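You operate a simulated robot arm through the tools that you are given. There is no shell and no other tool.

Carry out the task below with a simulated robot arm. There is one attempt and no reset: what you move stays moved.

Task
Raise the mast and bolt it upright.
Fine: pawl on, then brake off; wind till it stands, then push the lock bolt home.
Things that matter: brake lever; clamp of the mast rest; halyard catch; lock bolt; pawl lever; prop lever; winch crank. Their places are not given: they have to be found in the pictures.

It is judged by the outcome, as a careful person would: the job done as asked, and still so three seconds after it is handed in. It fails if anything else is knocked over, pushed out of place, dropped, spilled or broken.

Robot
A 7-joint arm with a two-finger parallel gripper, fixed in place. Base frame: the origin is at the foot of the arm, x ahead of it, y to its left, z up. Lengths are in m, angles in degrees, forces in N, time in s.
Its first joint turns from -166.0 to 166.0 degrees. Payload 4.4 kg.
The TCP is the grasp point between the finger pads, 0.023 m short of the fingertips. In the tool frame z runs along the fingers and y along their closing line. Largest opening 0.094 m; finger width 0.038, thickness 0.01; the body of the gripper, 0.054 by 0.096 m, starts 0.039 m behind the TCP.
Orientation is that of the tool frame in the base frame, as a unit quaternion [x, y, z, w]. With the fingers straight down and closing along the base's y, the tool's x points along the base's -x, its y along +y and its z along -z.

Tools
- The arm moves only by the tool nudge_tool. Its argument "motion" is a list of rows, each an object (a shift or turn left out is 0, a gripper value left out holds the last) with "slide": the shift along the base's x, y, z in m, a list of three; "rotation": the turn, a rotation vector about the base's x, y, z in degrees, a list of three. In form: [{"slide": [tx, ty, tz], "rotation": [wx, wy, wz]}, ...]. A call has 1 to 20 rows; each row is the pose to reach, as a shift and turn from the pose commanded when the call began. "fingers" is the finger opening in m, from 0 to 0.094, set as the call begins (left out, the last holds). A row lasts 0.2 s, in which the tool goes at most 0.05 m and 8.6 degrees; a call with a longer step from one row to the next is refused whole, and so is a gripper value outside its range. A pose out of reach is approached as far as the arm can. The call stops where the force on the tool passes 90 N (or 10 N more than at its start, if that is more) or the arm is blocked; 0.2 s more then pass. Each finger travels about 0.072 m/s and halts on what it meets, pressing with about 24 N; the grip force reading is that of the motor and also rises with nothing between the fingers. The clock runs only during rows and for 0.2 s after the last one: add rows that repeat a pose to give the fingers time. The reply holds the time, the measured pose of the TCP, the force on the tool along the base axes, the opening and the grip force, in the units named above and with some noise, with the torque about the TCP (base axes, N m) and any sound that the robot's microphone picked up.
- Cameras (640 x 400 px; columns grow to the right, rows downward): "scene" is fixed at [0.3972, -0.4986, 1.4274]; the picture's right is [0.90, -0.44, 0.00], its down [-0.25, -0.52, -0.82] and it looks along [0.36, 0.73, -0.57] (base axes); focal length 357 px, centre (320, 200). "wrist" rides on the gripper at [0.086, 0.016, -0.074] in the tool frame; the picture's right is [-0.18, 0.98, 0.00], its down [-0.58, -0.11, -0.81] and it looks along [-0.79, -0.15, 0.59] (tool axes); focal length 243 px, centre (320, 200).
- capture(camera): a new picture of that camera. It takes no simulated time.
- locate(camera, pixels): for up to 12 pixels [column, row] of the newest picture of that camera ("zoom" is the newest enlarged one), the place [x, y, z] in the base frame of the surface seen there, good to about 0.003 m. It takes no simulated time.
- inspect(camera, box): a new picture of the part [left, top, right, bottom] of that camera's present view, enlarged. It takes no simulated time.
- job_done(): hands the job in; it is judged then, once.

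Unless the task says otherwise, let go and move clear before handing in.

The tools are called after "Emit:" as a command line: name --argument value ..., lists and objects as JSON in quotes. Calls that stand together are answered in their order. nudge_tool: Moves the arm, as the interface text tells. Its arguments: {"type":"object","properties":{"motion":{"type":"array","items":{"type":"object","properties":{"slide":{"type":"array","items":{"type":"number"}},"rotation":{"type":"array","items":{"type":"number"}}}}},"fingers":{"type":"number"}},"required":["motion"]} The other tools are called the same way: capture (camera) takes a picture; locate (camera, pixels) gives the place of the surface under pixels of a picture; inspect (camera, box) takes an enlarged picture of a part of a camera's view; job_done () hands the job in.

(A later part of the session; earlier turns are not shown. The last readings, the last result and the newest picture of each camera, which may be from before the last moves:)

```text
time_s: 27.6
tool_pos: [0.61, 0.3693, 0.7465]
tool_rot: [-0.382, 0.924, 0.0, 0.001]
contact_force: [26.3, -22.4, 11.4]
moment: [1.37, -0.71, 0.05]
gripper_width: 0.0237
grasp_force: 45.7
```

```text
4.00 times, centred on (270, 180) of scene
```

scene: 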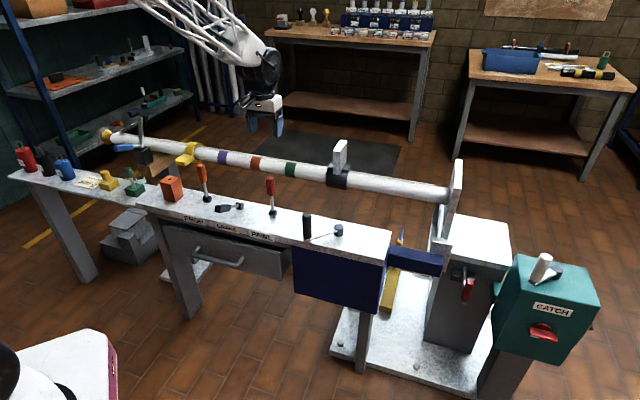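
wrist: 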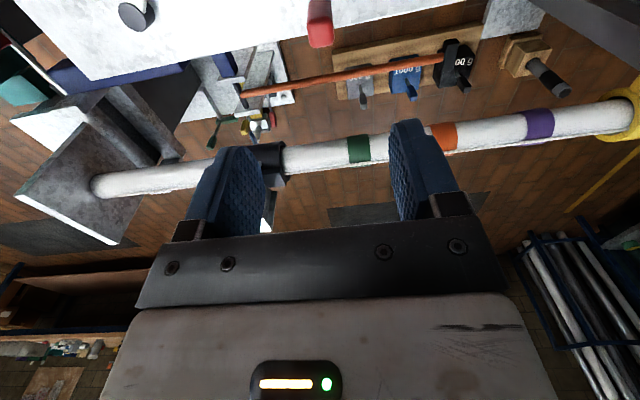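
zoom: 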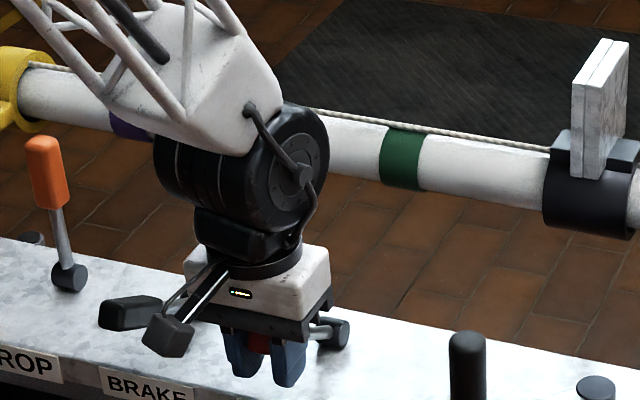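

The pawl lever is at roughly 62°, similar to the brake's lean. I'll open the fingers and check whether it stays.

Emit:
nudge_tool --motion '[{"slide": [0, 0, 0]}, {"slide": [0, 0, 0]}, {"slide": [0, 0, 0]}, {"slide": [0, 0, 0.02]}, {"slide": [0, 0, 0.06]}, {"slide": [0, 0, 0.1]}, {"slide": [0, 0, 0.15]}, {"slide": [0, 0, 0.2]}]' --fingers 0.06

Emit:
capture --camera "scene"

Emit:
inspect --camera "scene" --box '[180, 150, 320, 250]'

```text
time_s: 29.4
tool_pos: [0.6089, 0.3696, 0.9479]
tool_rot: [-0.383, 0.924, 0.0, -0.001]
contact_force: [0.4, 0.2, 0.0]
moment: [0.0, -0.04, -0.02]
gripper_width: 0.0596
grasp_force: 0.0
```

```text
taken
```

scene: 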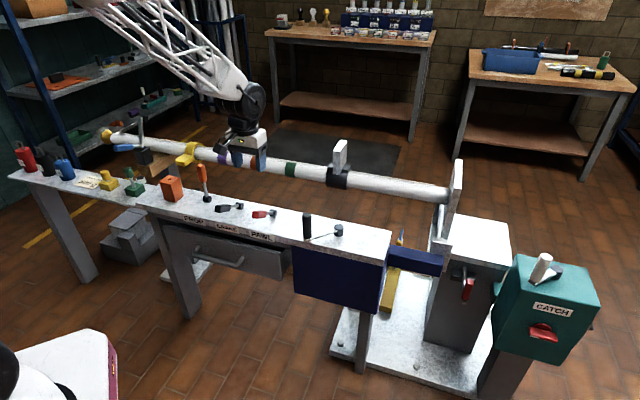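

```text
4.00 times, centred on (250, 200) of scene
```

zoom: 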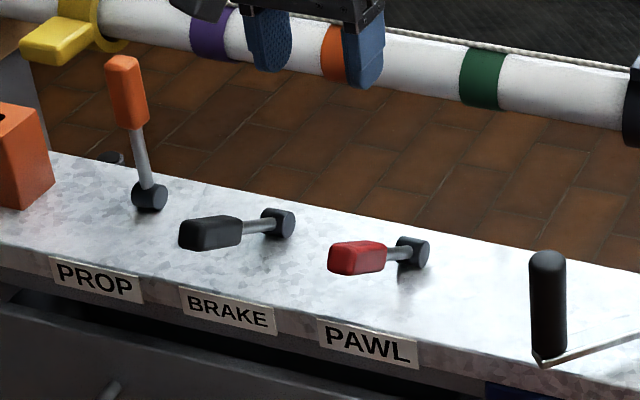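

The pawl lever stays leaned next to the brake. I'll compare the two lean angles by locating points on both.

Emit:
locate --camera "zoom" --pixels '[[185, 228], [205, 225], [235, 222], [278, 215], [335, 250], [355, 249], [380, 248], [412, 243], [210, 237], [360, 262]]'

Emit:
inspect --camera "wrist" --box '[160, 0, 480, 120]'

```text
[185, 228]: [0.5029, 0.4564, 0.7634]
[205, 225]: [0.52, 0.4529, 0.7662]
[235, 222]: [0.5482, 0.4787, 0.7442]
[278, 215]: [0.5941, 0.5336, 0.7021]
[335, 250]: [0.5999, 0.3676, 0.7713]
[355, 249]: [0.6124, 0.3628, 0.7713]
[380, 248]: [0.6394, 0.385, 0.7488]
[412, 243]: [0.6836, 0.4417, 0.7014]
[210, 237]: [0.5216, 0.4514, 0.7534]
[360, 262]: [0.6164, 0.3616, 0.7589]
```

```text
2.00 times, centred on (320, 60) of wrist
```

zoom: 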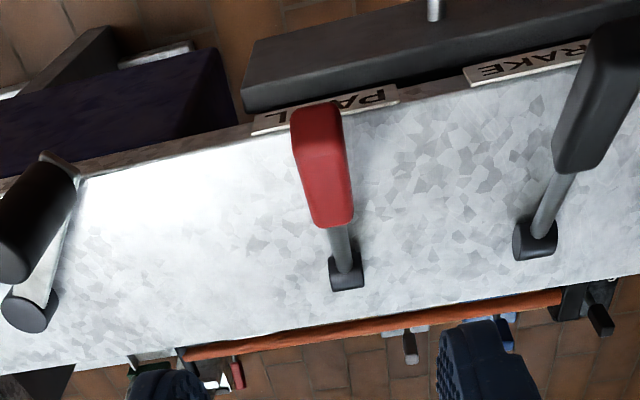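

The pawl sits about 3° less leaned than the brake, so to be sure it's fully on I'll close the fingers and press its handle down gently from above to the stop.

Emit:
nudge_tool --motion '[{"slide": [0, 0, -0.03]}, {"slide": [0, 0, -0.06]}, {"slide": [0, 0, -0.09]}, {"slide": [0, 0, -0.12]}, {"slide": [0, 0, -0.14]}, {"slide": [0, 0, -0.147]}, {"slide": [0, 0, -0.152]}, {"slide": [0, 0, -0.156]}]' --fingers 0.0

```text
time_s: 31.2
tool_pos: [0.6105, 0.3703, 0.7935]
tool_rot: [-0.382, 0.924, 0.001, 0.001]
contact_force: [-26.3, -21.9, 67.2]
moment: [-0.91, 1.04, -0.06]
gripper_width: 0.0002
grasp_force: 24.0
```

Pressing gives 67 N of resistance at fingertip height 0.770, so it is firm. I'll hold a moment, see whether it relaxed, then lift and compare again.

Emit:
nudge_tool --motion '[{"slide": [0, 0, 0]}, {"slide": [0, 0, 0]}]'

Emit:
nudge_tool --motion '[{"slide": [0, 0, 0.03]}, {"slide": [0, 0, 0.07]}, {"slide": [0, 0, 0.12]}, {"slide": [0, 0, 0.16]}]'

Emit:
inspect --camera "scene" --box '[180, 150, 320, 250]'

Emit:
locate --camera "zoom" --pixels '[[185, 228], [205, 225], [235, 222], [278, 215], [335, 250], [355, 249], [380, 248], [412, 243], [210, 237], [360, 262]]'

```text
time_s: 31.7
tool_pos: [0.6108, 0.37, 0.7944]
tool_rot: [-0.383, 0.924, 0.0, 0.002]
contact_force: [-13.6, -3.3, 30.2]
moment: [-0.22, 0.54, -0.03]
gripper_width: 0.0001
grasp_force: 23.9
stopped in row 2: the force on the tool passed its limit at 91 N (the readings are from after the stop); the commanded pose is now the measured one
```

```text
time_s: 32.7
tool_pos: [0.6088, 0.3703, 0.9537]
tool_rot: [-0.382, 0.924, 0.0, 0.001]
contact_force: [-0.8, 0.3, 0.1]
moment: [-0.01, -0.02, -0.02]
gripper_width: 0.0
grasp_force: 23.9
```

```text
4.00 times, centred on (250, 200) of scene
```

zoom: 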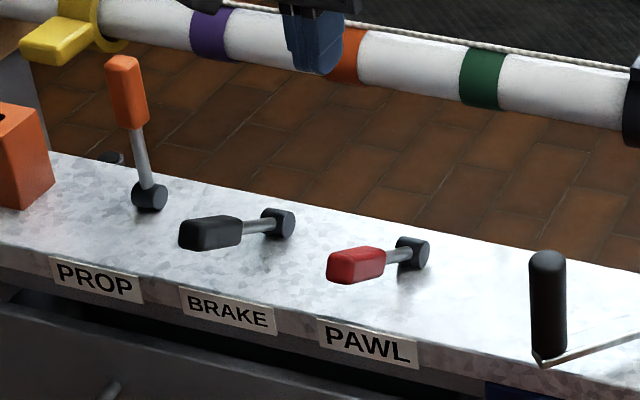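

```text
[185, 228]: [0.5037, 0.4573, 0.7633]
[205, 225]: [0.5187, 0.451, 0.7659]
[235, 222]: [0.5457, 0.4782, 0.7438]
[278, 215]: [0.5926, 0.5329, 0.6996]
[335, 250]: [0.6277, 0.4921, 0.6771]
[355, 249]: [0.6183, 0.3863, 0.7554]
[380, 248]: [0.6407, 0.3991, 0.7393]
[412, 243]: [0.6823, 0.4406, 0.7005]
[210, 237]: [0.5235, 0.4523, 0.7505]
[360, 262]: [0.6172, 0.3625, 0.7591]
```

The pawl lever moved a bit further to its stop (handle end now at zoom 330,268). Next I'll move above the BRAKE handle and descend over it with fingers open.

Emit:
nudge_tool --motion '[{"slide": [-0.029, 0.032, 0]}, {"slide": [-0.058, 0.064, 0]}, {"slide": [-0.0876, 0.0953, 0]}, {"slide": [-0.0876, 0.0953, -0.04]}, {"slide": [-0.0876, 0.0953, -0.08]}, {"slide": [-0.0876, 0.0953, -0.12]}, {"slide": [-0.0876, 0.0953, -0.15]}, {"slide": [-0.0876, 0.0953, -0.17]}, {"slide": [-0.0876, 0.0953, -0.19]}, {"slide": [-0.0876, 0.0953, -0.203]}, {"slide": [-0.0876, 0.0953, -0.203]}]' --fingers 0.06

Emit:
inspect --camera "scene" --box '[170, 130, 290, 240]'

```text
time_s: 35.1
tool_pos: [0.5226, 0.4645, 0.7504]
tool_rot: [-0.383, 0.924, 0.001, 0.0]
contact_force: [0.0, -0.4, 0.5]
moment: [-0.01, 0.04, 0.01]
gripper_width: 0.0601
grasp_force: 0.1
```

```text
3.64 times, centred on (230, 185) of scene
```

zoom: 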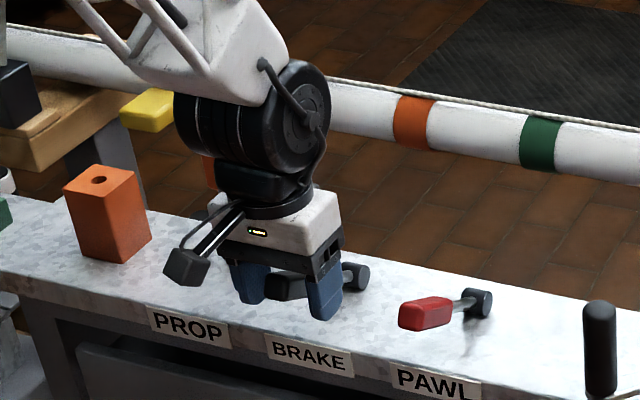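

The black BRAKE handle is between the fingers (zoom 285,285). Closing.

Emit:
nudge_tool --motion '[{"slide": [0, 0, 0]}, {"slide": [0, 0, 0]}, {"slide": [0, 0, 0]}, {"slide": [0, 0, 0]}]' --fingers 0.015

```text
time_s: 36.1
tool_pos: [0.5229, 0.464, 0.7507]
tool_rot: [-0.383, 0.924, 0.001, 0.001]
contact_force: [-18.2, 19.3, -1.0]
moment: [0.02, 0.01, 0.02]
gripper_width: 0.0265
grasp_force: 13.2
```

Gripped (0.026 m); side load -26 N along the bench, so I shift 1.5 mm that way, then raise the lever along its arc, first half.

Emit:
nudge_tool --motion '[{"slide": [-0.001, 0.001, 0]}, {"slide": [0.003, 0.005, 0.0088]}, {"slide": [0.0076, 0.0096, 0.017]}, {"slide": [0.0126, 0.0146, 0.0246]}, {"slide": [0.0181, 0.0201, 0.0316]}, {"slide": [0.024, 0.026, 0.0379]}, {"slide": [0.0303, 0.0323, 0.0434]}]'

Emit:
inspect --camera "scene" --box '[170, 130, 290, 240]'

```text
time_s: 37.7
tool_pos: [0.5539, 0.4974, 0.7955]
tool_rot: [-0.383, 0.924, 0.0, 0.002]
contact_force: [12.8, -15.8, -0.8]
moment: [-0.18, 0.21, 0.13]
gripper_width: 0.0246
grasp_force: 10.1
```

```text
3.64 times, centred on (230, 185) of scene
```

zoom: 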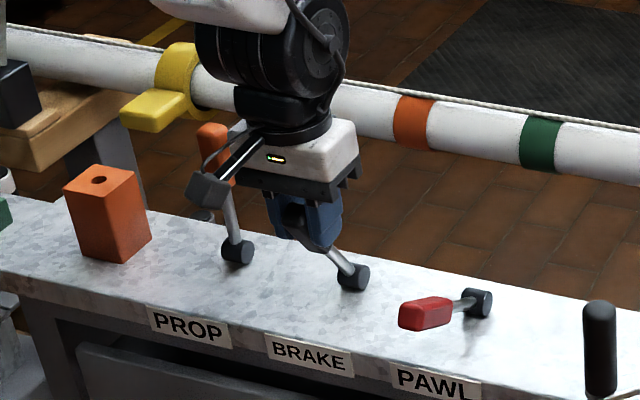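

The lever follows (now ~30°). Continuing up to vertical.

Emit:
nudge_tool --motion '[{"slide": [0.007, 0.006, 0.0047]}, {"slide": [0.0138, 0.0128, 0.0086]}, {"slide": [0.0209, 0.0199, 0.0117]}, {"slide": [0.0281, 0.0271, 0.0139]}, {"slide": [0.0355, 0.0345, 0.0151]}, {"slide": [0.042, 0.041, 0.0155]}, {"slide": [0.042, 0.041, 0.0155]}]'

Emit:
inspect --camera "scene" --box '[170, 130, 290, 240]'

```text
time_s: 39.3
tool_pos: [0.595, 0.5389, 0.8107]
tool_rot: [-0.383, 0.924, 0.0, 0.001]
contact_force: [16.4, -17.1, 3.0]
moment: [0.24, 0.31, 0.4]
gripper_width: 0.0238
grasp_force: 44.9
```

```text
3.64 times, centred on (230, 185) of scene
```

zoom: 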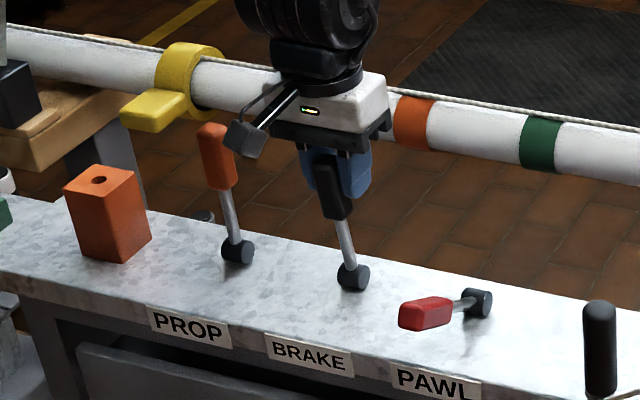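

Brake lever is upright. I'll nudge it a few millimetres further to find its stop, then release.

Emit:
nudge_tool --motion '[{"slide": [0.0025, 0.0025, 0]}, {"slide": [0.005, 0.005, -0.0002]}, {"slide": [0.007, 0.007, -0.0004]}, {"slide": [0.007, 0.007, -0.0004]}]'

```text
time_s: 40.3
tool_pos: [0.6013, 0.5449, 0.8088]
tool_rot: [-0.383, 0.924, 0.001, 0.002]
contact_force: [19.4, -31.4, 22.1]
moment: [-0.76, 0.97, 0.63]
gripper_width: 0.0238
grasp_force: 45.1
```

Only ~9 N opposing. Releasing, lifting and checking the lever's angle.

Emit:
nudge_tool --motion '[{"slide": [0, 0, 0]}, {"slide": [0, 0, 0]}, {"slide": [0, 0, 0]}, {"slide": [0, 0, 0.03]}, {"slide": [0, 0, 0.07]}, {"slide": [0, 0, 0.11]}, {"slide": [0, 0, 0.15]}]' --fingers 0.06

Emit:
capture --camera "scene"

Emit:
inspect --camera "scene" --box '[180, 150, 320, 250]'

Emit:
locate --camera "scene" --pixels '[[238, 176], [237, 185], [240, 206], [202, 170], [207, 199], [262, 215], [272, 212]]'

```text
time_s: 41.9
tool_pos: [0.6021, 0.5465, 0.9573]
tool_rot: [-0.383, 0.924, 0.0, 0.0]
contact_force: [-0.5, -0.8, -0.4]
moment: [0.03, 0.0, 0.02]
gripper_width: 0.06
grasp_force: 0.1
```

```text
taken
```

scene: 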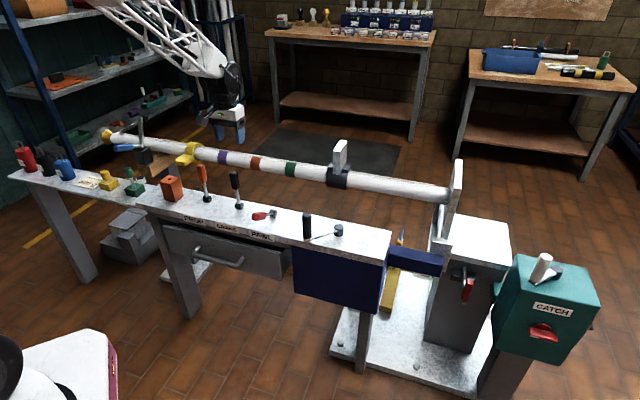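

```text
4.00 times, centred on (250, 200) of scene
```

zoom: 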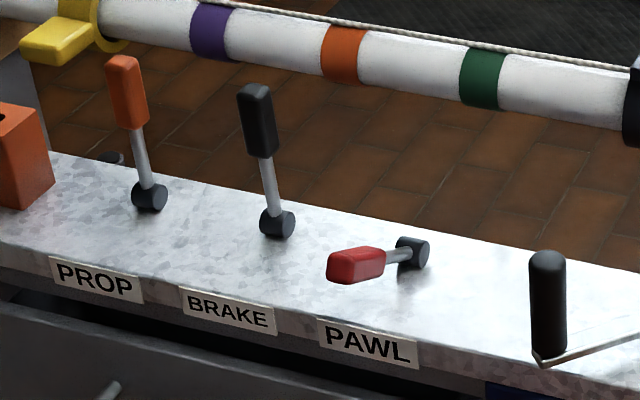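

```text
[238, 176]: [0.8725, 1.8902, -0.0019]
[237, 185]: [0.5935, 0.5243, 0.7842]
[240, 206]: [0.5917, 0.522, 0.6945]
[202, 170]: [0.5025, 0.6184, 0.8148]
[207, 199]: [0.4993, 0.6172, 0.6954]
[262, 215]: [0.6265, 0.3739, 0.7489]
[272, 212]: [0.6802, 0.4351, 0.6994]
```

Brake is upright now (scene 238,185), pawl leaned on (262,215), prop untouched. Next I'll move to view the bench crank closely.

Emit:
nudge_tool --motion '[{"slide": [0.002, -0.045, 0.01]}, {"slide": [0.004, -0.09, 0.02]}, {"slide": [0.006, -0.135, 0.03]}, {"slide": [0.008, -0.18, 0.04]}, {"slide": [0.01, -0.225, 0.045]}, {"slide": [0.012, -0.27, 0.045]}, {"slide": [0.014, -0.315, 0.045]}, {"slide": [0.016, -0.36, 0.045]}, {"slide": [0.018, -0.397, 0.045]}, {"slide": [0.018, -0.397, 0.045]}]'

Emit:
capture --camera "wrist"

Emit:
inspect --camera "wrist" --box '[180, 40, 420, 200]'

```text
time_s: 44.1
tool_pos: [0.6185, 0.1465, 1.0057]
tool_rot: [-0.383, 0.924, 0.001, 0.001]
contact_force: [0.4, -0.2, 0.6]
moment: [-0.02, 0.01, 0.01]
gripper_width: 0.06
grasp_force: 0.1
```

```text
taken
```

wrist: 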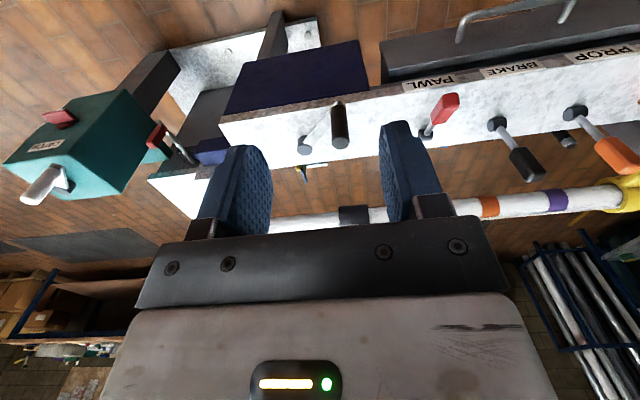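

```text
2.50 times, centred on (300, 120) of wrist
```

zoom: 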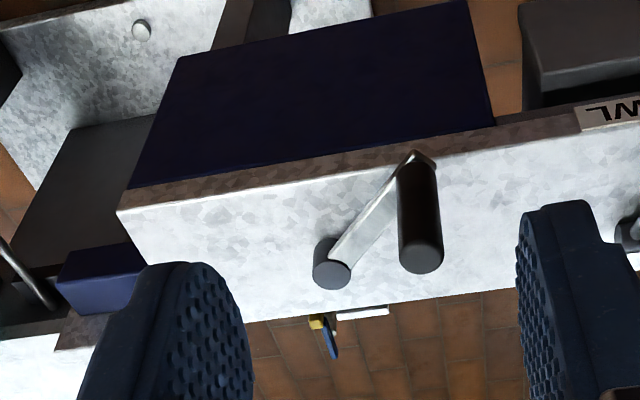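

The black crank handle top is at zoom (421,257), hub top at (332,275). Locating them precisely.

Emit:
locate --camera "zoom" --pixels '[[421, 257], [406, 257], [436, 255], [421, 244], [421, 268], [332, 275], [318, 273], [346, 275], [420, 165], [408, 215], [365, 220], [400, 280]]'

Emit:
inspect --camera "wrist" --box '[280, 80, 370, 170]'

```text
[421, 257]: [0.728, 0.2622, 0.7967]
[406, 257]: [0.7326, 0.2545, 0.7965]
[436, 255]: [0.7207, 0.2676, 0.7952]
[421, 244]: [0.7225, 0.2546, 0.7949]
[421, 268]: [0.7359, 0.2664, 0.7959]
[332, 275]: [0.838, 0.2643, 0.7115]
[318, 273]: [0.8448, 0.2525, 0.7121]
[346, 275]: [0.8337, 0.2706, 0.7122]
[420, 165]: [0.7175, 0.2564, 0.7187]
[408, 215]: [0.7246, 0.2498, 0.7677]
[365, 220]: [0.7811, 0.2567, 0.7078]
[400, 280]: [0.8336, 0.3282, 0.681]
```

```text
4.44 times, centred on (325, 125) of wrist
```

zoom: 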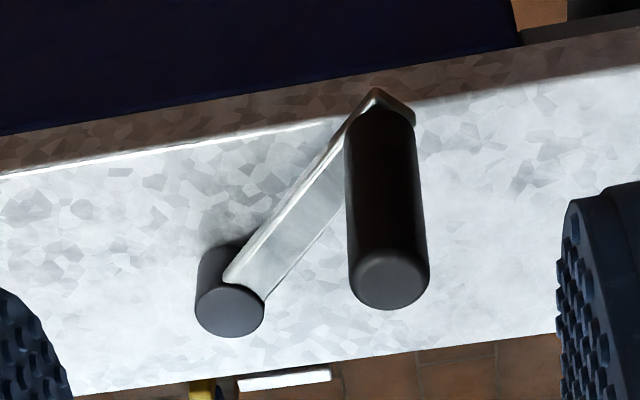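

Handle centre is about (0.728,0.261), top z 0.796, and hub centre (0.838,0.261), so the crank radius is 0.11 m. The far side is at the reach limit, so I'll face the tool outward (turn -28°) and tilt it 15° so the fingers point outward, above the handle.

Emit:
nudge_tool --motion '[{"slide": [0.0215, 0.0225, -0.01], "rotation": [0, 0, -5.6]}, {"slide": [0.043, 0.045, -0.02], "rotation": [0, 0, -11.2]}, {"slide": [0.0645, 0.0675, -0.03], "rotation": [0, 0, -16.8]}, {"slide": [0.086, 0.09, -0.04], "rotation": [0, 0, -22.4]}, {"slide": [0.1075, 0.1124, -0.05], "rotation": [0, 0, -28]}, {"slide": [0.1075, 0.1124, -0.085], "rotation": [0, 0, -28]}]'

Emit:
nudge_tool --motion '[{"slide": [0, 0, 0], "rotation": [1.46, -4.78, 0]}, {"slide": [0, 0, 0], "rotation": [2.92, -9.56, 0]}, {"slide": [0, 0, 0], "rotation": [4.38, -14.34, 0]}, {"slide": [0, 0, 0], "rotation": [4.38, -14.34, 0]}]'

Emit:
inspect --camera "scene" --box '[250, 130, 390, 260]'

Emit:
capture --camera "scene"

```text
time_s: 45.5
tool_pos: [0.7265, 0.2626, 0.9192]
tool_rot: [-0.147, 0.989, 0.0, 0.001]
contact_force: [0.2, -0.9, -0.2]
moment: [0.0, -0.02, -0.03]
gripper_width: 0.0599
grasp_force: 0.1
```

```text
time_s: 46.5
tool_pos: [0.7277, 0.2607, 0.9195]
tool_rot: [-0.146, 0.98, 0.019, 0.131]
contact_force: [-0.1, -0.1, 0.4]
moment: [-0.03, 0.0, -0.02]
gripper_width: 0.06
grasp_force: 0.0
```

```text
3.08 times, centred on (320, 195) of scene
```

zoom: 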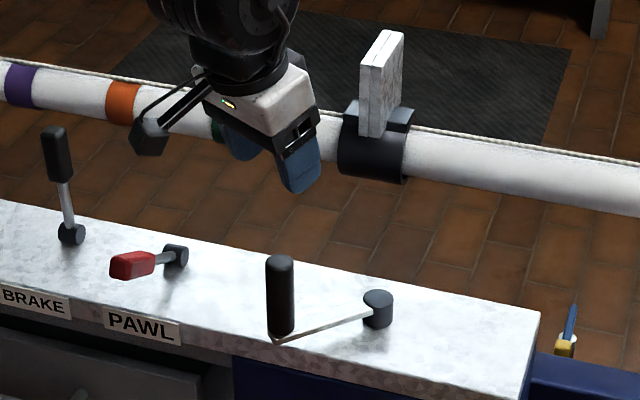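

```text
taken
```

scene: 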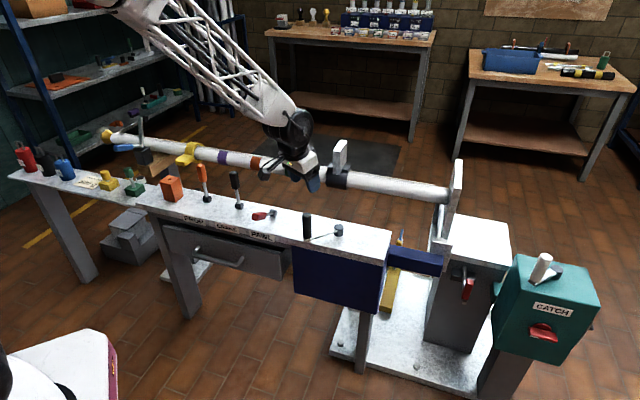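

Tilt is outward as wanted and the tool is above the crank handle. Descending over the handle to z≈0.768.

Emit:
nudge_tool --motion '[{"slide": [0, 0, -0.04]}, {"slide": [0, 0, -0.08]}, {"slide": [0, 0, -0.11]}, {"slide": [0, 0, -0.135]}, {"slide": [0, 0, -0.152]}, {"slide": [0, 0, -0.152]}]'

Emit:
inspect --camera "scene" --box '[250, 160, 390, 270]'

```text
time_s: 47.9
tool_pos: [0.7272, 0.2597, 0.7663]
tool_rot: [-0.146, 0.98, 0.019, 0.13]
contact_force: [0.2, 0.2, 0.9]
moment: [-0.03, 0.0, -0.01]
gripper_width: 0.06
grasp_force: 0.0
```

```text
3.64 times, centred on (320, 215) of scene
```

zoom: 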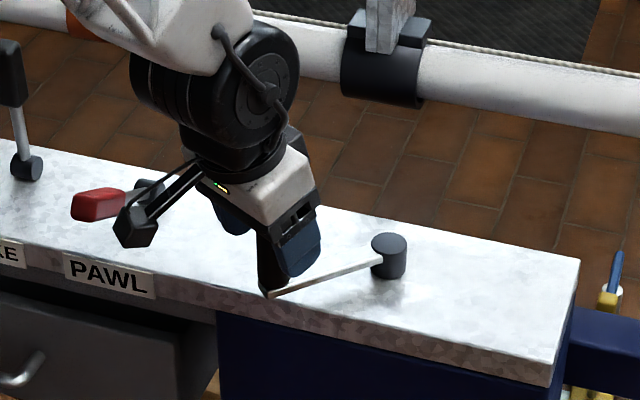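

The handle is between the fingers. Closing on it.

Emit:
nudge_tool --motion '[{"slide": [0, 0, 0]}, {"slide": [0, 0, 0]}, {"slide": [0, 0, 0]}, {"slide": [0, 0, 0]}]' --fingers 0.015

Emit:
inspect --camera "scene" --box '[250, 160, 390, 270]'

```text
time_s: 48.9
tool_pos: [0.7274, 0.2603, 0.768]
tool_rot: [-0.146, 0.981, 0.02, 0.13]
contact_force: [1.2, 14.9, -3.2]
moment: [0.01, -0.08, 0.08]
gripper_width: 0.0259
grasp_force: 45.3
```

```text
3.64 times, centred on (320, 215) of scene
```

zoom: 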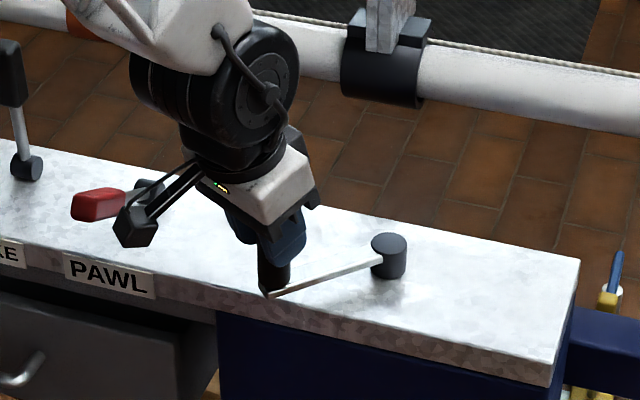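

Gripped at 0.026 m. I'll try turning the crank clockwise (seen from above) 12° and see force, sound and whether the mast moves.

Emit:
nudge_tool --motion '[{"slide": [0.0002, 0.0077, 0]}, {"slide": [0.001, 0.0153, 0]}, {"slide": [0.0024, 0.0229, 0]}]'

Emit:
capture --camera "scene"

```text
time_s: 49.7
tool_pos: [0.729, 0.2751, 0.7649]
tool_rot: [-0.143, 0.981, 0.017, 0.127]
contact_force: [14.0, -75.0, 12.2]
moment: [-0.07, 0.24, -0.08]
gripper_width: 0.0482
grasp_force: 37.5
stopped in row 3: the force on the tool passed its limit at 122 N (the readings are from after the stop); the commanded pose is now the measured one
```

```text
taken
```

scene: 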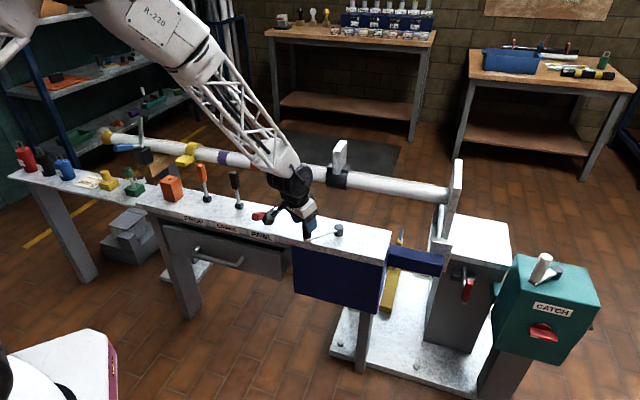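

Clockwise is blocked (force over 100 N, fingers forced open, mast unmoved), consistent with the pawl holding. I'll return to the start point and try counter-clockwise gently.

Emit:
nudge_tool --motion '[{"slide": [-0.0008, -0.005, 0.001]}, {"slide": [-0.0012, -0.01, 0.002]}, {"slide": [-0.0016, -0.015, 0.003]}, {"slide": [-0.0016, -0.015, 0.003]}]'

Emit:
nudge_tool --motion '[{"slide": [0.0001, -0.005, 0]}, {"slide": [0.0004, -0.01, 0]}]'

Emit:
inspect --camera "scene" --box '[250, 160, 390, 270]'

```text
time_s: 50.7
tool_pos: [0.7268, 0.2636, 0.7675]
tool_rot: [-0.145, 0.981, 0.018, 0.128]
contact_force: [16.5, -30.1, -10.6]
moment: [0.45, 0.05, -0.13]
gripper_width: 0.0298
grasp_force: 16.8
```

```text
time_s: 51.3
tool_pos: [0.7267, 0.2537, 0.7681]
tool_rot: [-0.145, 0.981, 0.019, 0.129]
contact_force: [1.9, 14.8, -10.9]
moment: [0.56, -1.17, 0.09]
gripper_width: 0.0257
grasp_force: 45.3
```

```text
3.64 times, centred on (320, 215) of scene
```

zoom: 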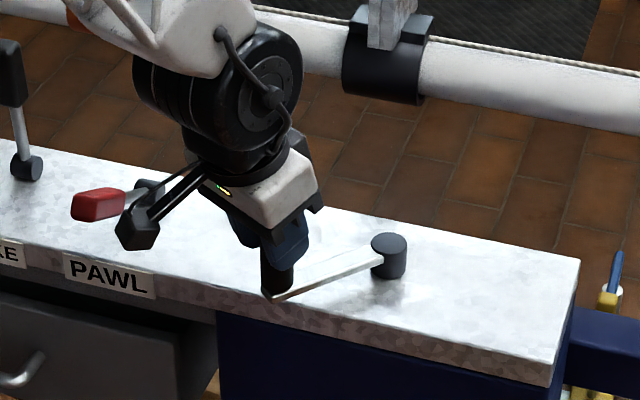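

Counter-clockwise so far is light (15 N, grip intact). Continuing to about 200° crank angle.

Emit:
nudge_tool --motion '[{"slide": [0.0013, -0.0083, 0]}, {"slide": [0.0034, -0.0177, 0]}, {"slide": [0.0063, -0.0269, 0]}]'

Emit:
inspect --camera "scene" --box '[250, 160, 390, 270]'

Emit:
capture --camera "scene"

```text
time_s: 52.1
tool_pos: [0.7326, 0.2274, 0.7671]
tool_rot: [-0.145, 0.981, 0.018, 0.128]
contact_force: [-31.8, 4.9, 22.9]
moment: [0.57, -0.08, 0.06]
gripper_width: 0.0255
grasp_force: 45.3
```

```text
3.64 times, centred on (320, 215) of scene
```

zoom: 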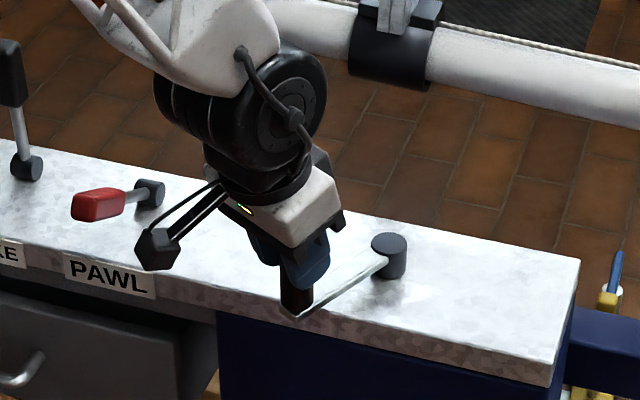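

```text
taken
```

scene: 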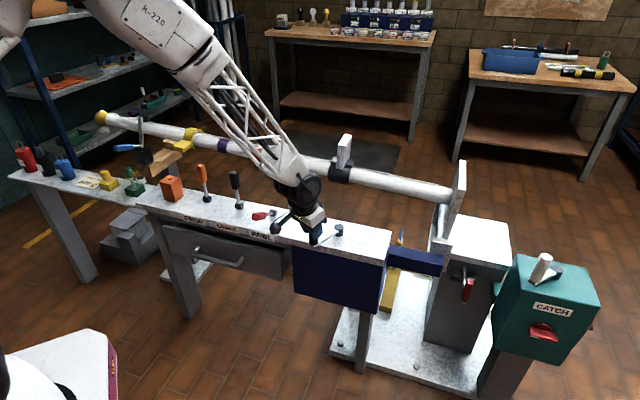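

The mast has begun to rise (tip from 105,135 to 102,117), but the wooden rest near (165,155) looks shifted. I'll stop and enlarge it before winding further.

Emit:
inspect --camera "scene" --box '[90, 95, 210, 195]'

Emit:
inspect --camera "scene" --box '[320, 120, 480, 270]'

```text
4.00 times, centred on (150, 145) of scene
```

zoom: 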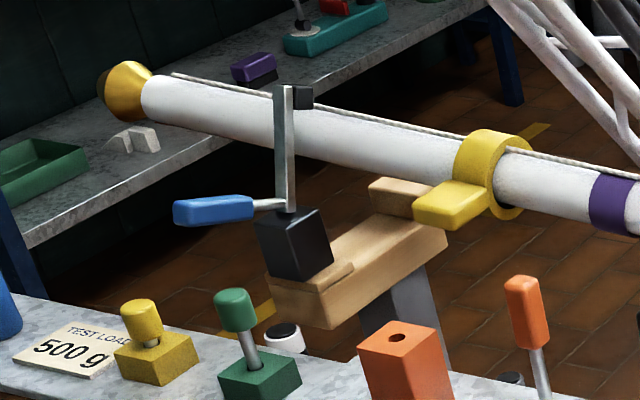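

```text
2.67 times, centred on (400, 195) of scene
```

zoom: 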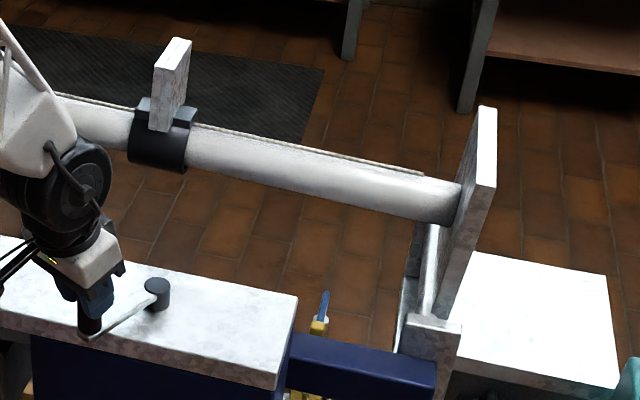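

The rest stays where it was and the mast has lifted off it cleanly; the plate at the foot tilts as expected. I'll measure the tip to get the winding ratio.

Emit:
capture --camera "scene"

Emit:
locate --camera "scene" --pixels '[[101, 117], [115, 120], [187, 143], [270, 157], [343, 172], [435, 190], [460, 180], [163, 156]]'

```text
taken
```

scene: 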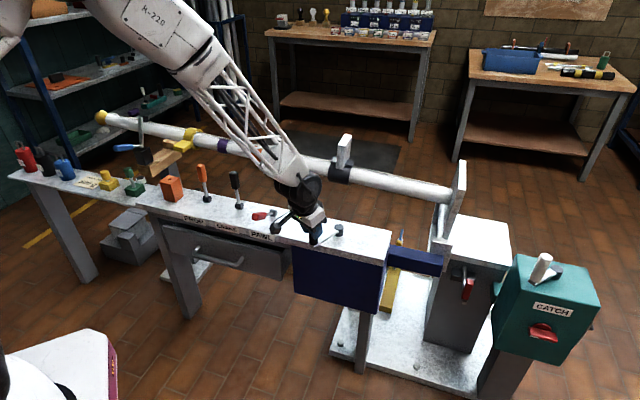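

```text
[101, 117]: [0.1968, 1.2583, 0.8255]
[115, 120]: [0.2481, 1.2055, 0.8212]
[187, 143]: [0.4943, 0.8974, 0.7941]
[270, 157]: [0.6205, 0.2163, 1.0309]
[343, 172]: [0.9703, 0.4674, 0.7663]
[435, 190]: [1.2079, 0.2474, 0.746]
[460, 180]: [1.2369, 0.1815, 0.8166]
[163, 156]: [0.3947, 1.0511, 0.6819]
```

Tip rose ~0.085 m for ~17° of crank, so about 5:1 — roughly 1.25 turns counter-clockwise in total. The load is modest; I'll continue along the circle in steps, monitoring the grip.

Emit:
nudge_tool --motion '[{"slide": [0.0062, -0.0141, 0]}, {"slide": [0.0144, -0.0272, 0]}, {"slide": [0.0243, -0.039, 0]}, {"slide": [0.0358, -0.0494, 0]}, {"slide": [0.0486, -0.058, 0]}, {"slide": [0.0625, -0.0647, 0]}]'

Emit:
capture --camera "scene"

Emit:
inspect --camera "scene" --box '[250, 160, 390, 270]'

```text
time_s: 53.5
tool_pos: [0.7955, 0.1598, 0.7661]
tool_rot: [-0.145, 0.981, 0.018, 0.127]
contact_force: [-27.7, -27.4, 4.3]
moment: [0.43, -0.55, -0.04]
gripper_width: 0.0256
grasp_force: 44.9
```

```text
taken
```

scene: 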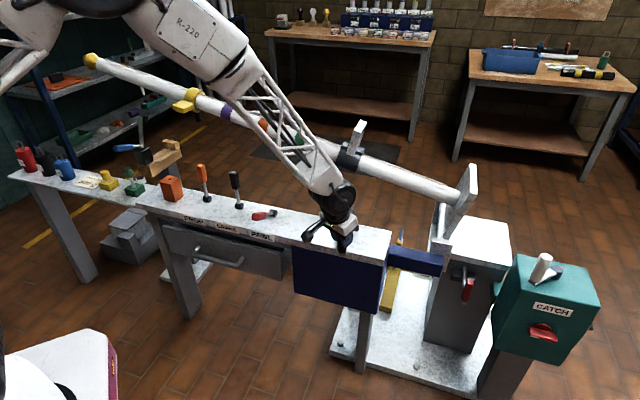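

```text
3.64 times, centred on (320, 215) of scene
```

zoom: 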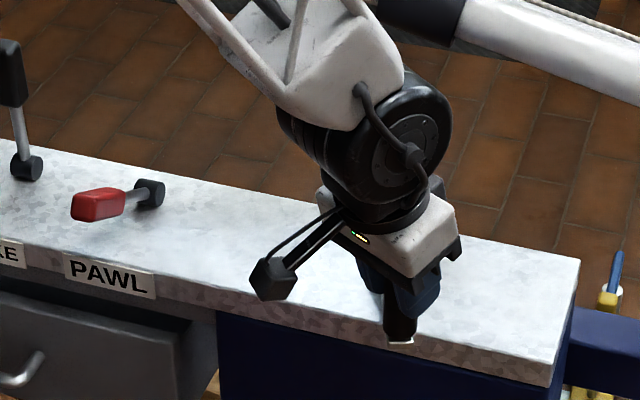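

The mast is rising well and grip holds (0.0256 m). I'll check how far the arm's elbow link (R-220, pixel 185,20) is from the mast's plane before continuing.

Emit:
locate --camera "scene" --pixels '[[185, 20], [230, 60], [60, 20], [270, 110], [330, 185], [345, 200], [90, 60], [187, 100], [350, 160], [435, 188], [357, 130], [130, 5]]'

```text
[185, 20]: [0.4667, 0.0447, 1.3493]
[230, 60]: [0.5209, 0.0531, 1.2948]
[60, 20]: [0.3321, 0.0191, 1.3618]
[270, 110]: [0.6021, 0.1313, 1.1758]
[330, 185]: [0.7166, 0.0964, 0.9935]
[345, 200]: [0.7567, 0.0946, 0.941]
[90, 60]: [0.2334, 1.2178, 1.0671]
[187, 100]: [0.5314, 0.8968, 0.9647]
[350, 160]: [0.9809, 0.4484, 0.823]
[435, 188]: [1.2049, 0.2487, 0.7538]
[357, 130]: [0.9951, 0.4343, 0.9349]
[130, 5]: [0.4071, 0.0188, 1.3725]
```

The arm stays well in front (t ≤ 0.65) of the mast plane (t ≥ 0.95), so there's clearance. The reaction is ~36 N outward, so I'll widen the circle by 1.5 mm and keep winding to ~312°.

Emit:
nudge_tool --motion '[{"slide": [0.0142, -0.0063, 0]}, {"slide": [0.0296, -0.009, 0]}, {"slide": [0.0453, -0.0095, 0]}, {"slide": [0.0609, -0.0079, 0]}, {"slide": [0.0761, -0.0041, 0]}]'

Emit:
capture --camera "scene"

Emit:
inspect --camera "scene" --box '[280, 160, 420, 270]'

```text
time_s: 54.7
tool_pos: [0.8718, 0.1551, 0.7658]
tool_rot: [-0.145, 0.981, 0.018, 0.127]
contact_force: [1.8, -49.6, -29.4]
moment: [0.8, -0.58, -0.05]
gripper_width: 0.0254
grasp_force: 44.4
```

```text
taken
```

scene: 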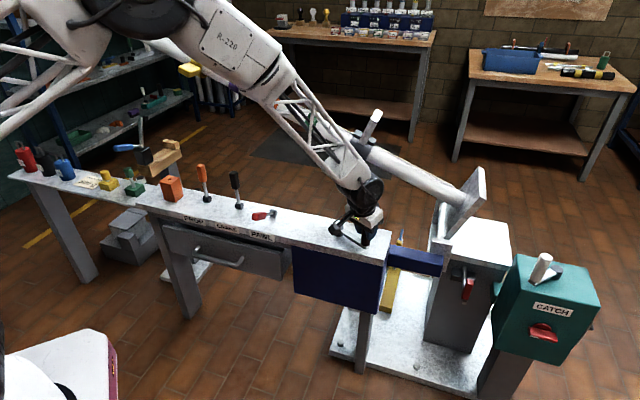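

```text
3.64 times, centred on (350, 215) of scene
```

zoom: 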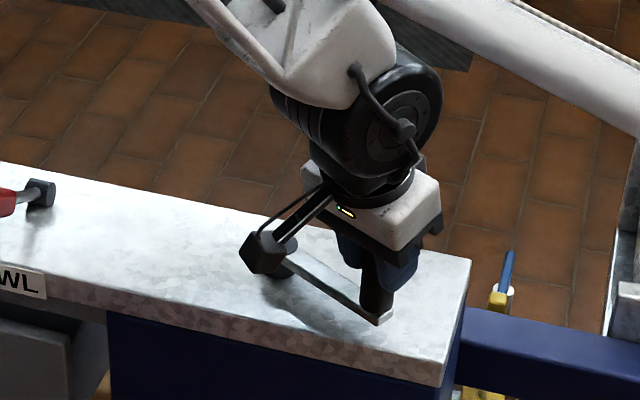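

Mast now ~22° and rising; load is mostly radial outward again, so I'll shift the assumed centre 2.5 mm toward -y and continue to ~336°.

Emit:
nudge_tool --motion '[{"slide": [0.0144, 0.0034, 0]}, {"slide": [0.0279, 0.0113, 0]}, {"slide": [0.0402, 0.0209, 0]}, {"slide": [0.0511, 0.0321, 0]}, {"slide": [0.0603, 0.0448, 0]}, {"slide": [0.0676, 0.0585, 0]}]'

Emit:
capture --camera "scene"

Emit:
inspect --camera "scene" --box '[280, 160, 420, 270]'

```text
time_s: 56.1
tool_pos: [0.9395, 0.2153, 0.7671]
tool_rot: [-0.144, 0.981, 0.018, 0.127]
contact_force: [3.2, -13.6, -33.4]
moment: [0.59, -0.56, -0.03]
gripper_width: 0.0259
grasp_force: 45.1
```

```text
taken
```

scene: 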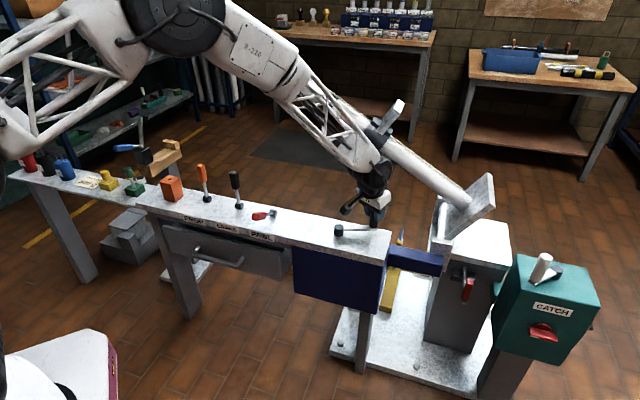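

```text
3.64 times, centred on (350, 215) of scene
```

zoom: 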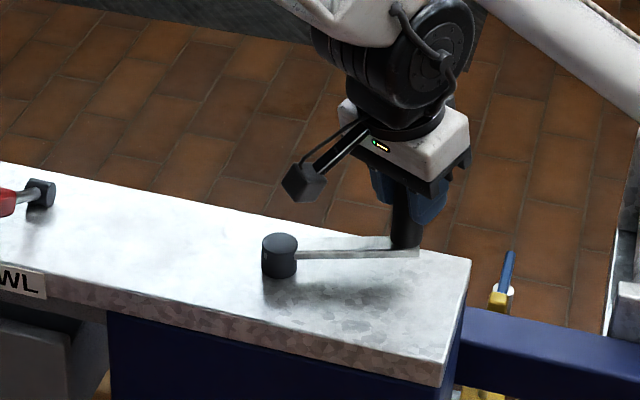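

Winding goes well (mast ~32°, side load small). Next stage passes the farthest reach point; I'll go 5 rows to 376° and check.

Emit:
nudge_tool --motion '[{"slide": [0.0054, 0.0147, -0.001]}, {"slide": [0.0086, 0.03, -0.001]}, {"slide": [0.0097, 0.0456, -0.001]}, {"slide": [0.0086, 0.0612, -0.001]}, {"slide": [0.0054, 0.0765, -0.001]}]'

Emit:
capture --camera "scene"

Emit:
inspect --camera "scene" --box '[280, 100, 520, 270]'

```text
time_s: 57.3
tool_pos: [0.9453, 0.292, 0.7679]
tool_rot: [-0.145, 0.981, 0.018, 0.129]
contact_force: [7.1, -8.1, -9.4]
moment: [0.46, -0.08, -0.03]
gripper_width: 0.0255
grasp_force: 45.0
```

```text
taken
```

scene: 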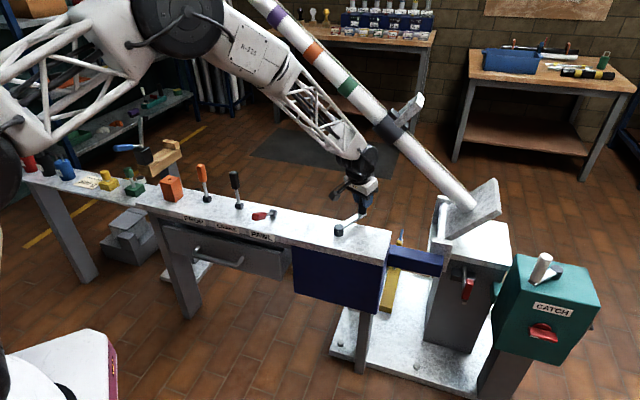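

```text
2.35 times, centred on (400, 185) of scene
```

zoom: 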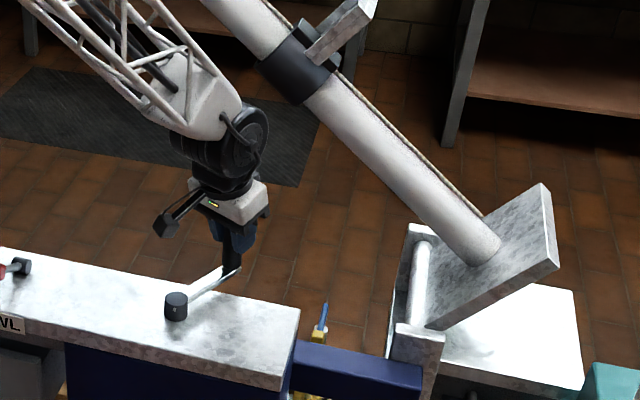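

Mast ~40°, forces low (under 15 N). Continuing to 432°.

Emit:
nudge_tool --motion '[{"slide": [-0.0054, 0.0147, 0]}, {"slide": [-0.0127, 0.0284, 0]}, {"slide": [-0.0219, 0.0411, 0]}, {"slide": [-0.0328, 0.0523, 0]}, {"slide": [-0.0451, 0.0619, 0]}, {"slide": [-0.0586, 0.0698, 0]}, {"slide": [-0.0731, 0.0756, 0]}]'

Emit:
capture --camera "scene"

Emit:
inspect --camera "scene" --box '[280, 100, 520, 270]'

```text
time_s: 58.9
tool_pos: [0.8718, 0.3667, 0.7673]
tool_rot: [-0.145, 0.981, 0.018, 0.129]
contact_force: [-2.6, -36.1, 35.4]
moment: [1.19, 0.25, -0.03]
gripper_width: 0.0259
grasp_force: 45.1
```

```text
taken
```

scene: 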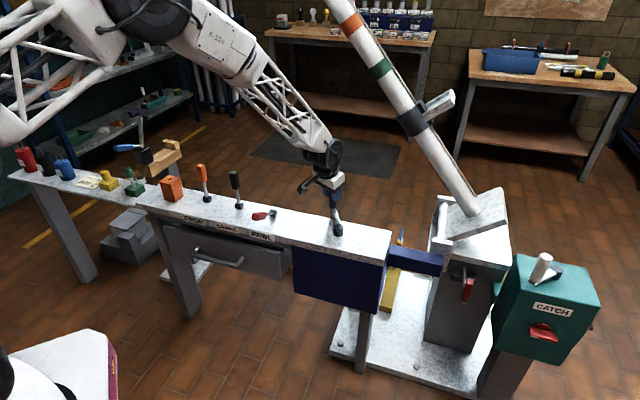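

```text
2.35 times, centred on (400, 185) of scene
```

zoom: 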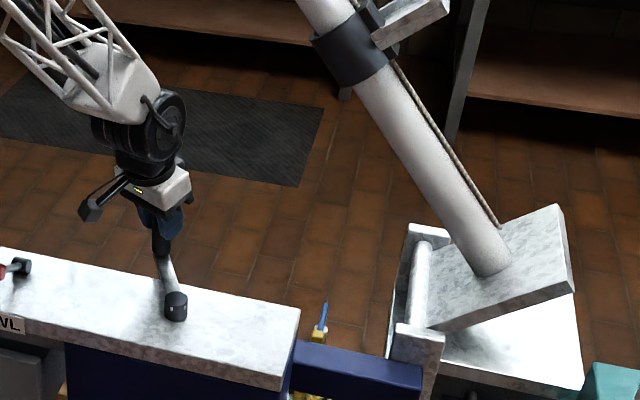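

Mast ~51°. Load is now inward here, so the true centre is slightly lower in y; I adjust to (0.838,0.2572), r 0.1113 and continue to 488°.

Emit:
nudge_tool --motion '[{"slide": [-0.0153, 0.0018, 0.001]}, {"slide": [-0.0307, 0.0034, 0.001]}, {"slide": [-0.0462, 0.0029, 0.001]}, {"slide": [-0.0615, 0.0002, 0.001]}, {"slide": [-0.0763, -0.0046, 0.001]}, {"slide": [-0.0903, -0.0114, 0.001]}, {"slide": [-0.1031, -0.0201, 0.001]}]'

Emit:
capture --camera "scene"

Emit:
inspect --camera "scene" --box '[230, 140, 390, 260]'

```text
time_s: 60.5
tool_pos: [0.7694, 0.3473, 0.7669]
tool_rot: [-0.144, 0.981, 0.019, 0.128]
contact_force: [53.0, -55.7, -4.4]
moment: [0.49, 0.52, -0.1]
gripper_width: 0.0256
grasp_force: 45.0
```

```text
taken
```

scene: 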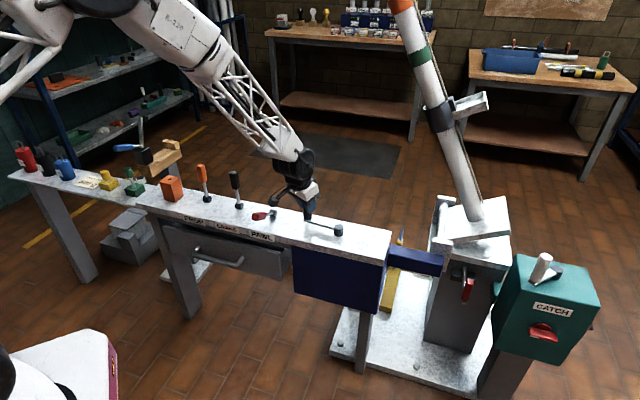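

```text
3.33 times, centred on (310, 200) of scene
```

zoom: 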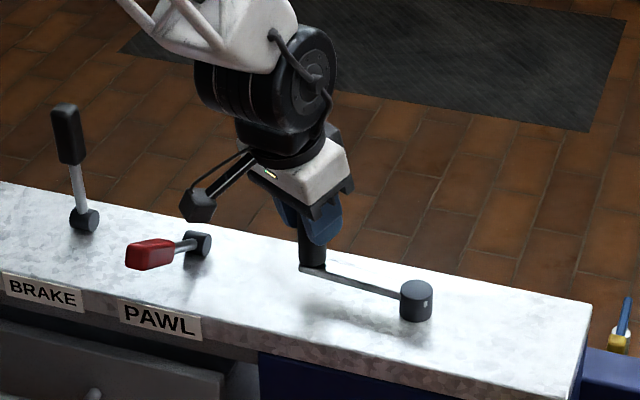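

Mast ~61°; 76 N inward load means my circle is slightly off at this side. I re-fit the centre to (0.839,0.2565), r 0.1105, and continue to 520°.

Emit:
nudge_tool --motion '[{"slide": [0.0015, -0.0013, 0]}, {"slide": [-0.01, -0.0116, 0]}, {"slide": [-0.0199, -0.0234, 0]}, {"slide": [-0.0281, -0.0365, 0]}, {"slide": [-0.0343, -0.0506, 0]}]'

Emit:
capture --camera "scene"

Emit:
inspect --camera "scene" --box '[230, 140, 390, 260]'

```text
time_s: 61.7
tool_pos: [0.7327, 0.2975, 0.7682]
tool_rot: [-0.146, 0.981, 0.018, 0.127]
contact_force: [24.8, -4.7, -2.2]
moment: [0.08, 0.59, -0.05]
gripper_width: 0.0256
grasp_force: 45.5
```

```text
taken
```

scene: 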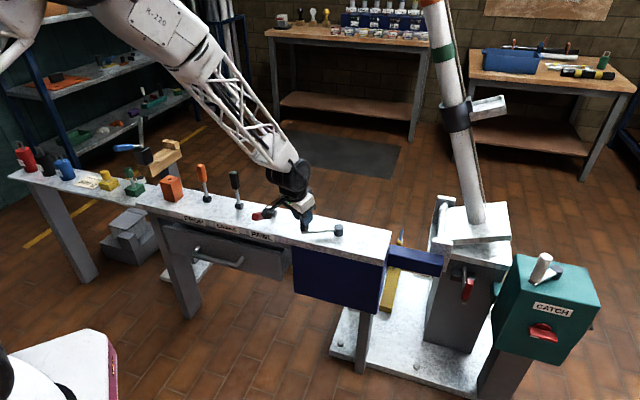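

```text
3.33 times, centred on (310, 200) of scene
```

zoom: 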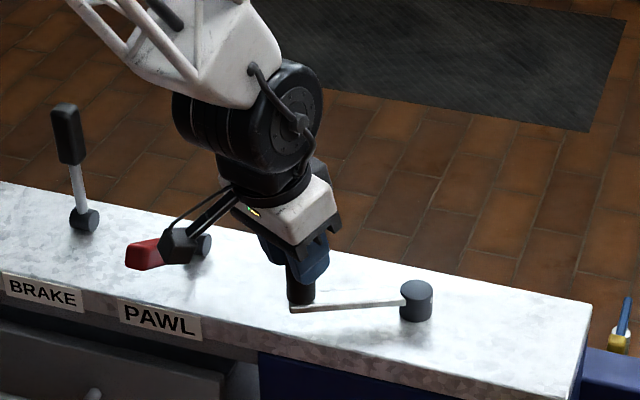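

Mast ~68°, light load. Continuing to 568°.

Emit:
nudge_tool --motion '[{"slide": [-0.0043, -0.0148, 0]}, {"slide": [-0.0064, -0.0301, 0]}, {"slide": [-0.0064, -0.0455, 0]}, {"slide": [-0.0043, -0.0608, 0]}, {"slide": [0, -0.0756, 0]}, {"slide": [0.0062, -0.0897, 0]}]'

Emit:
capture --camera "scene"

Emit:
inspect --camera "scene" --box '[420, 170, 540, 290]'

```text
time_s: 63.1
tool_pos: [0.7408, 0.2068, 0.7681]
tool_rot: [-0.145, 0.981, 0.019, 0.128]
contact_force: [28.4, 17.0, -19.3]
moment: [0.12, 0.16, 0.05]
gripper_width: 0.0256
grasp_force: 45.2
```

```text
taken
```

scene: 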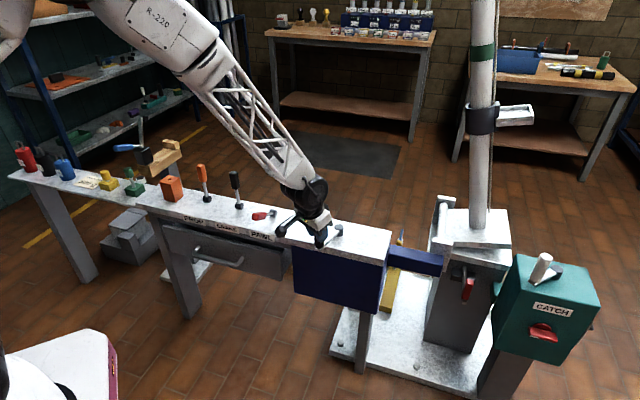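

```text
3.33 times, centred on (480, 230) of scene
```

zoom: 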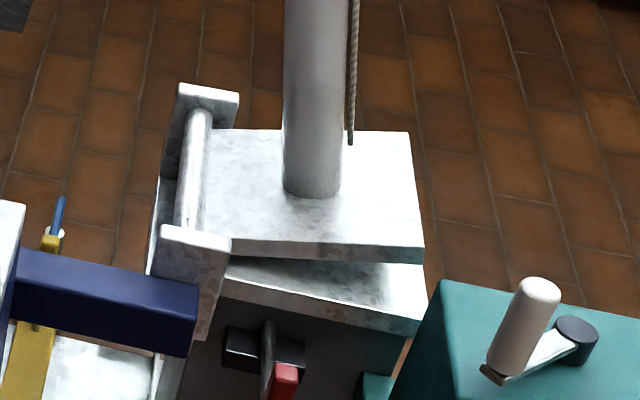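

Mast ~78°; the foot plate is nearly down on the pillar. Four more slow rows to 600°.

Emit:
nudge_tool --motion '[{"slide": [0.0082, -0.0131, 0]}, {"slide": [0.0181, -0.0249, 0]}, {"slide": [0.0296, -0.0352, 0]}, {"slide": [0.0423, -0.0438, 0]}]'

Emit:
inspect --camera "scene" --box '[420, 170, 540, 290]'

```text
time_s: 64.1
tool_pos: [0.7815, 0.1652, 0.7694]
tool_rot: [-0.145, 0.981, 0.018, 0.128]
contact_force: [20.9, 37.4, -20.2]
moment: [-0.08, 0.31, 0.15]
gripper_width: 0.0258
grasp_force: 44.8
```

```text
3.33 times, centred on (480, 230) of scene
```

zoom: 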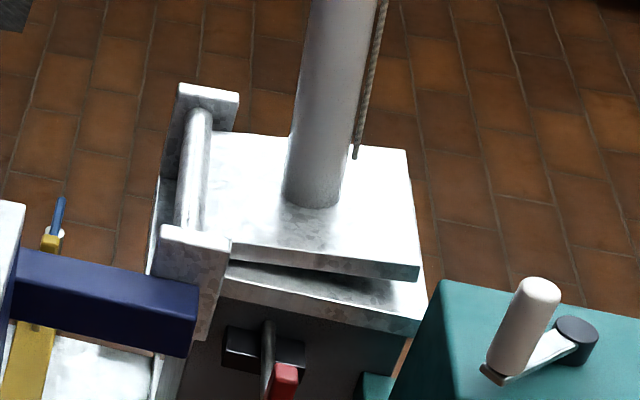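

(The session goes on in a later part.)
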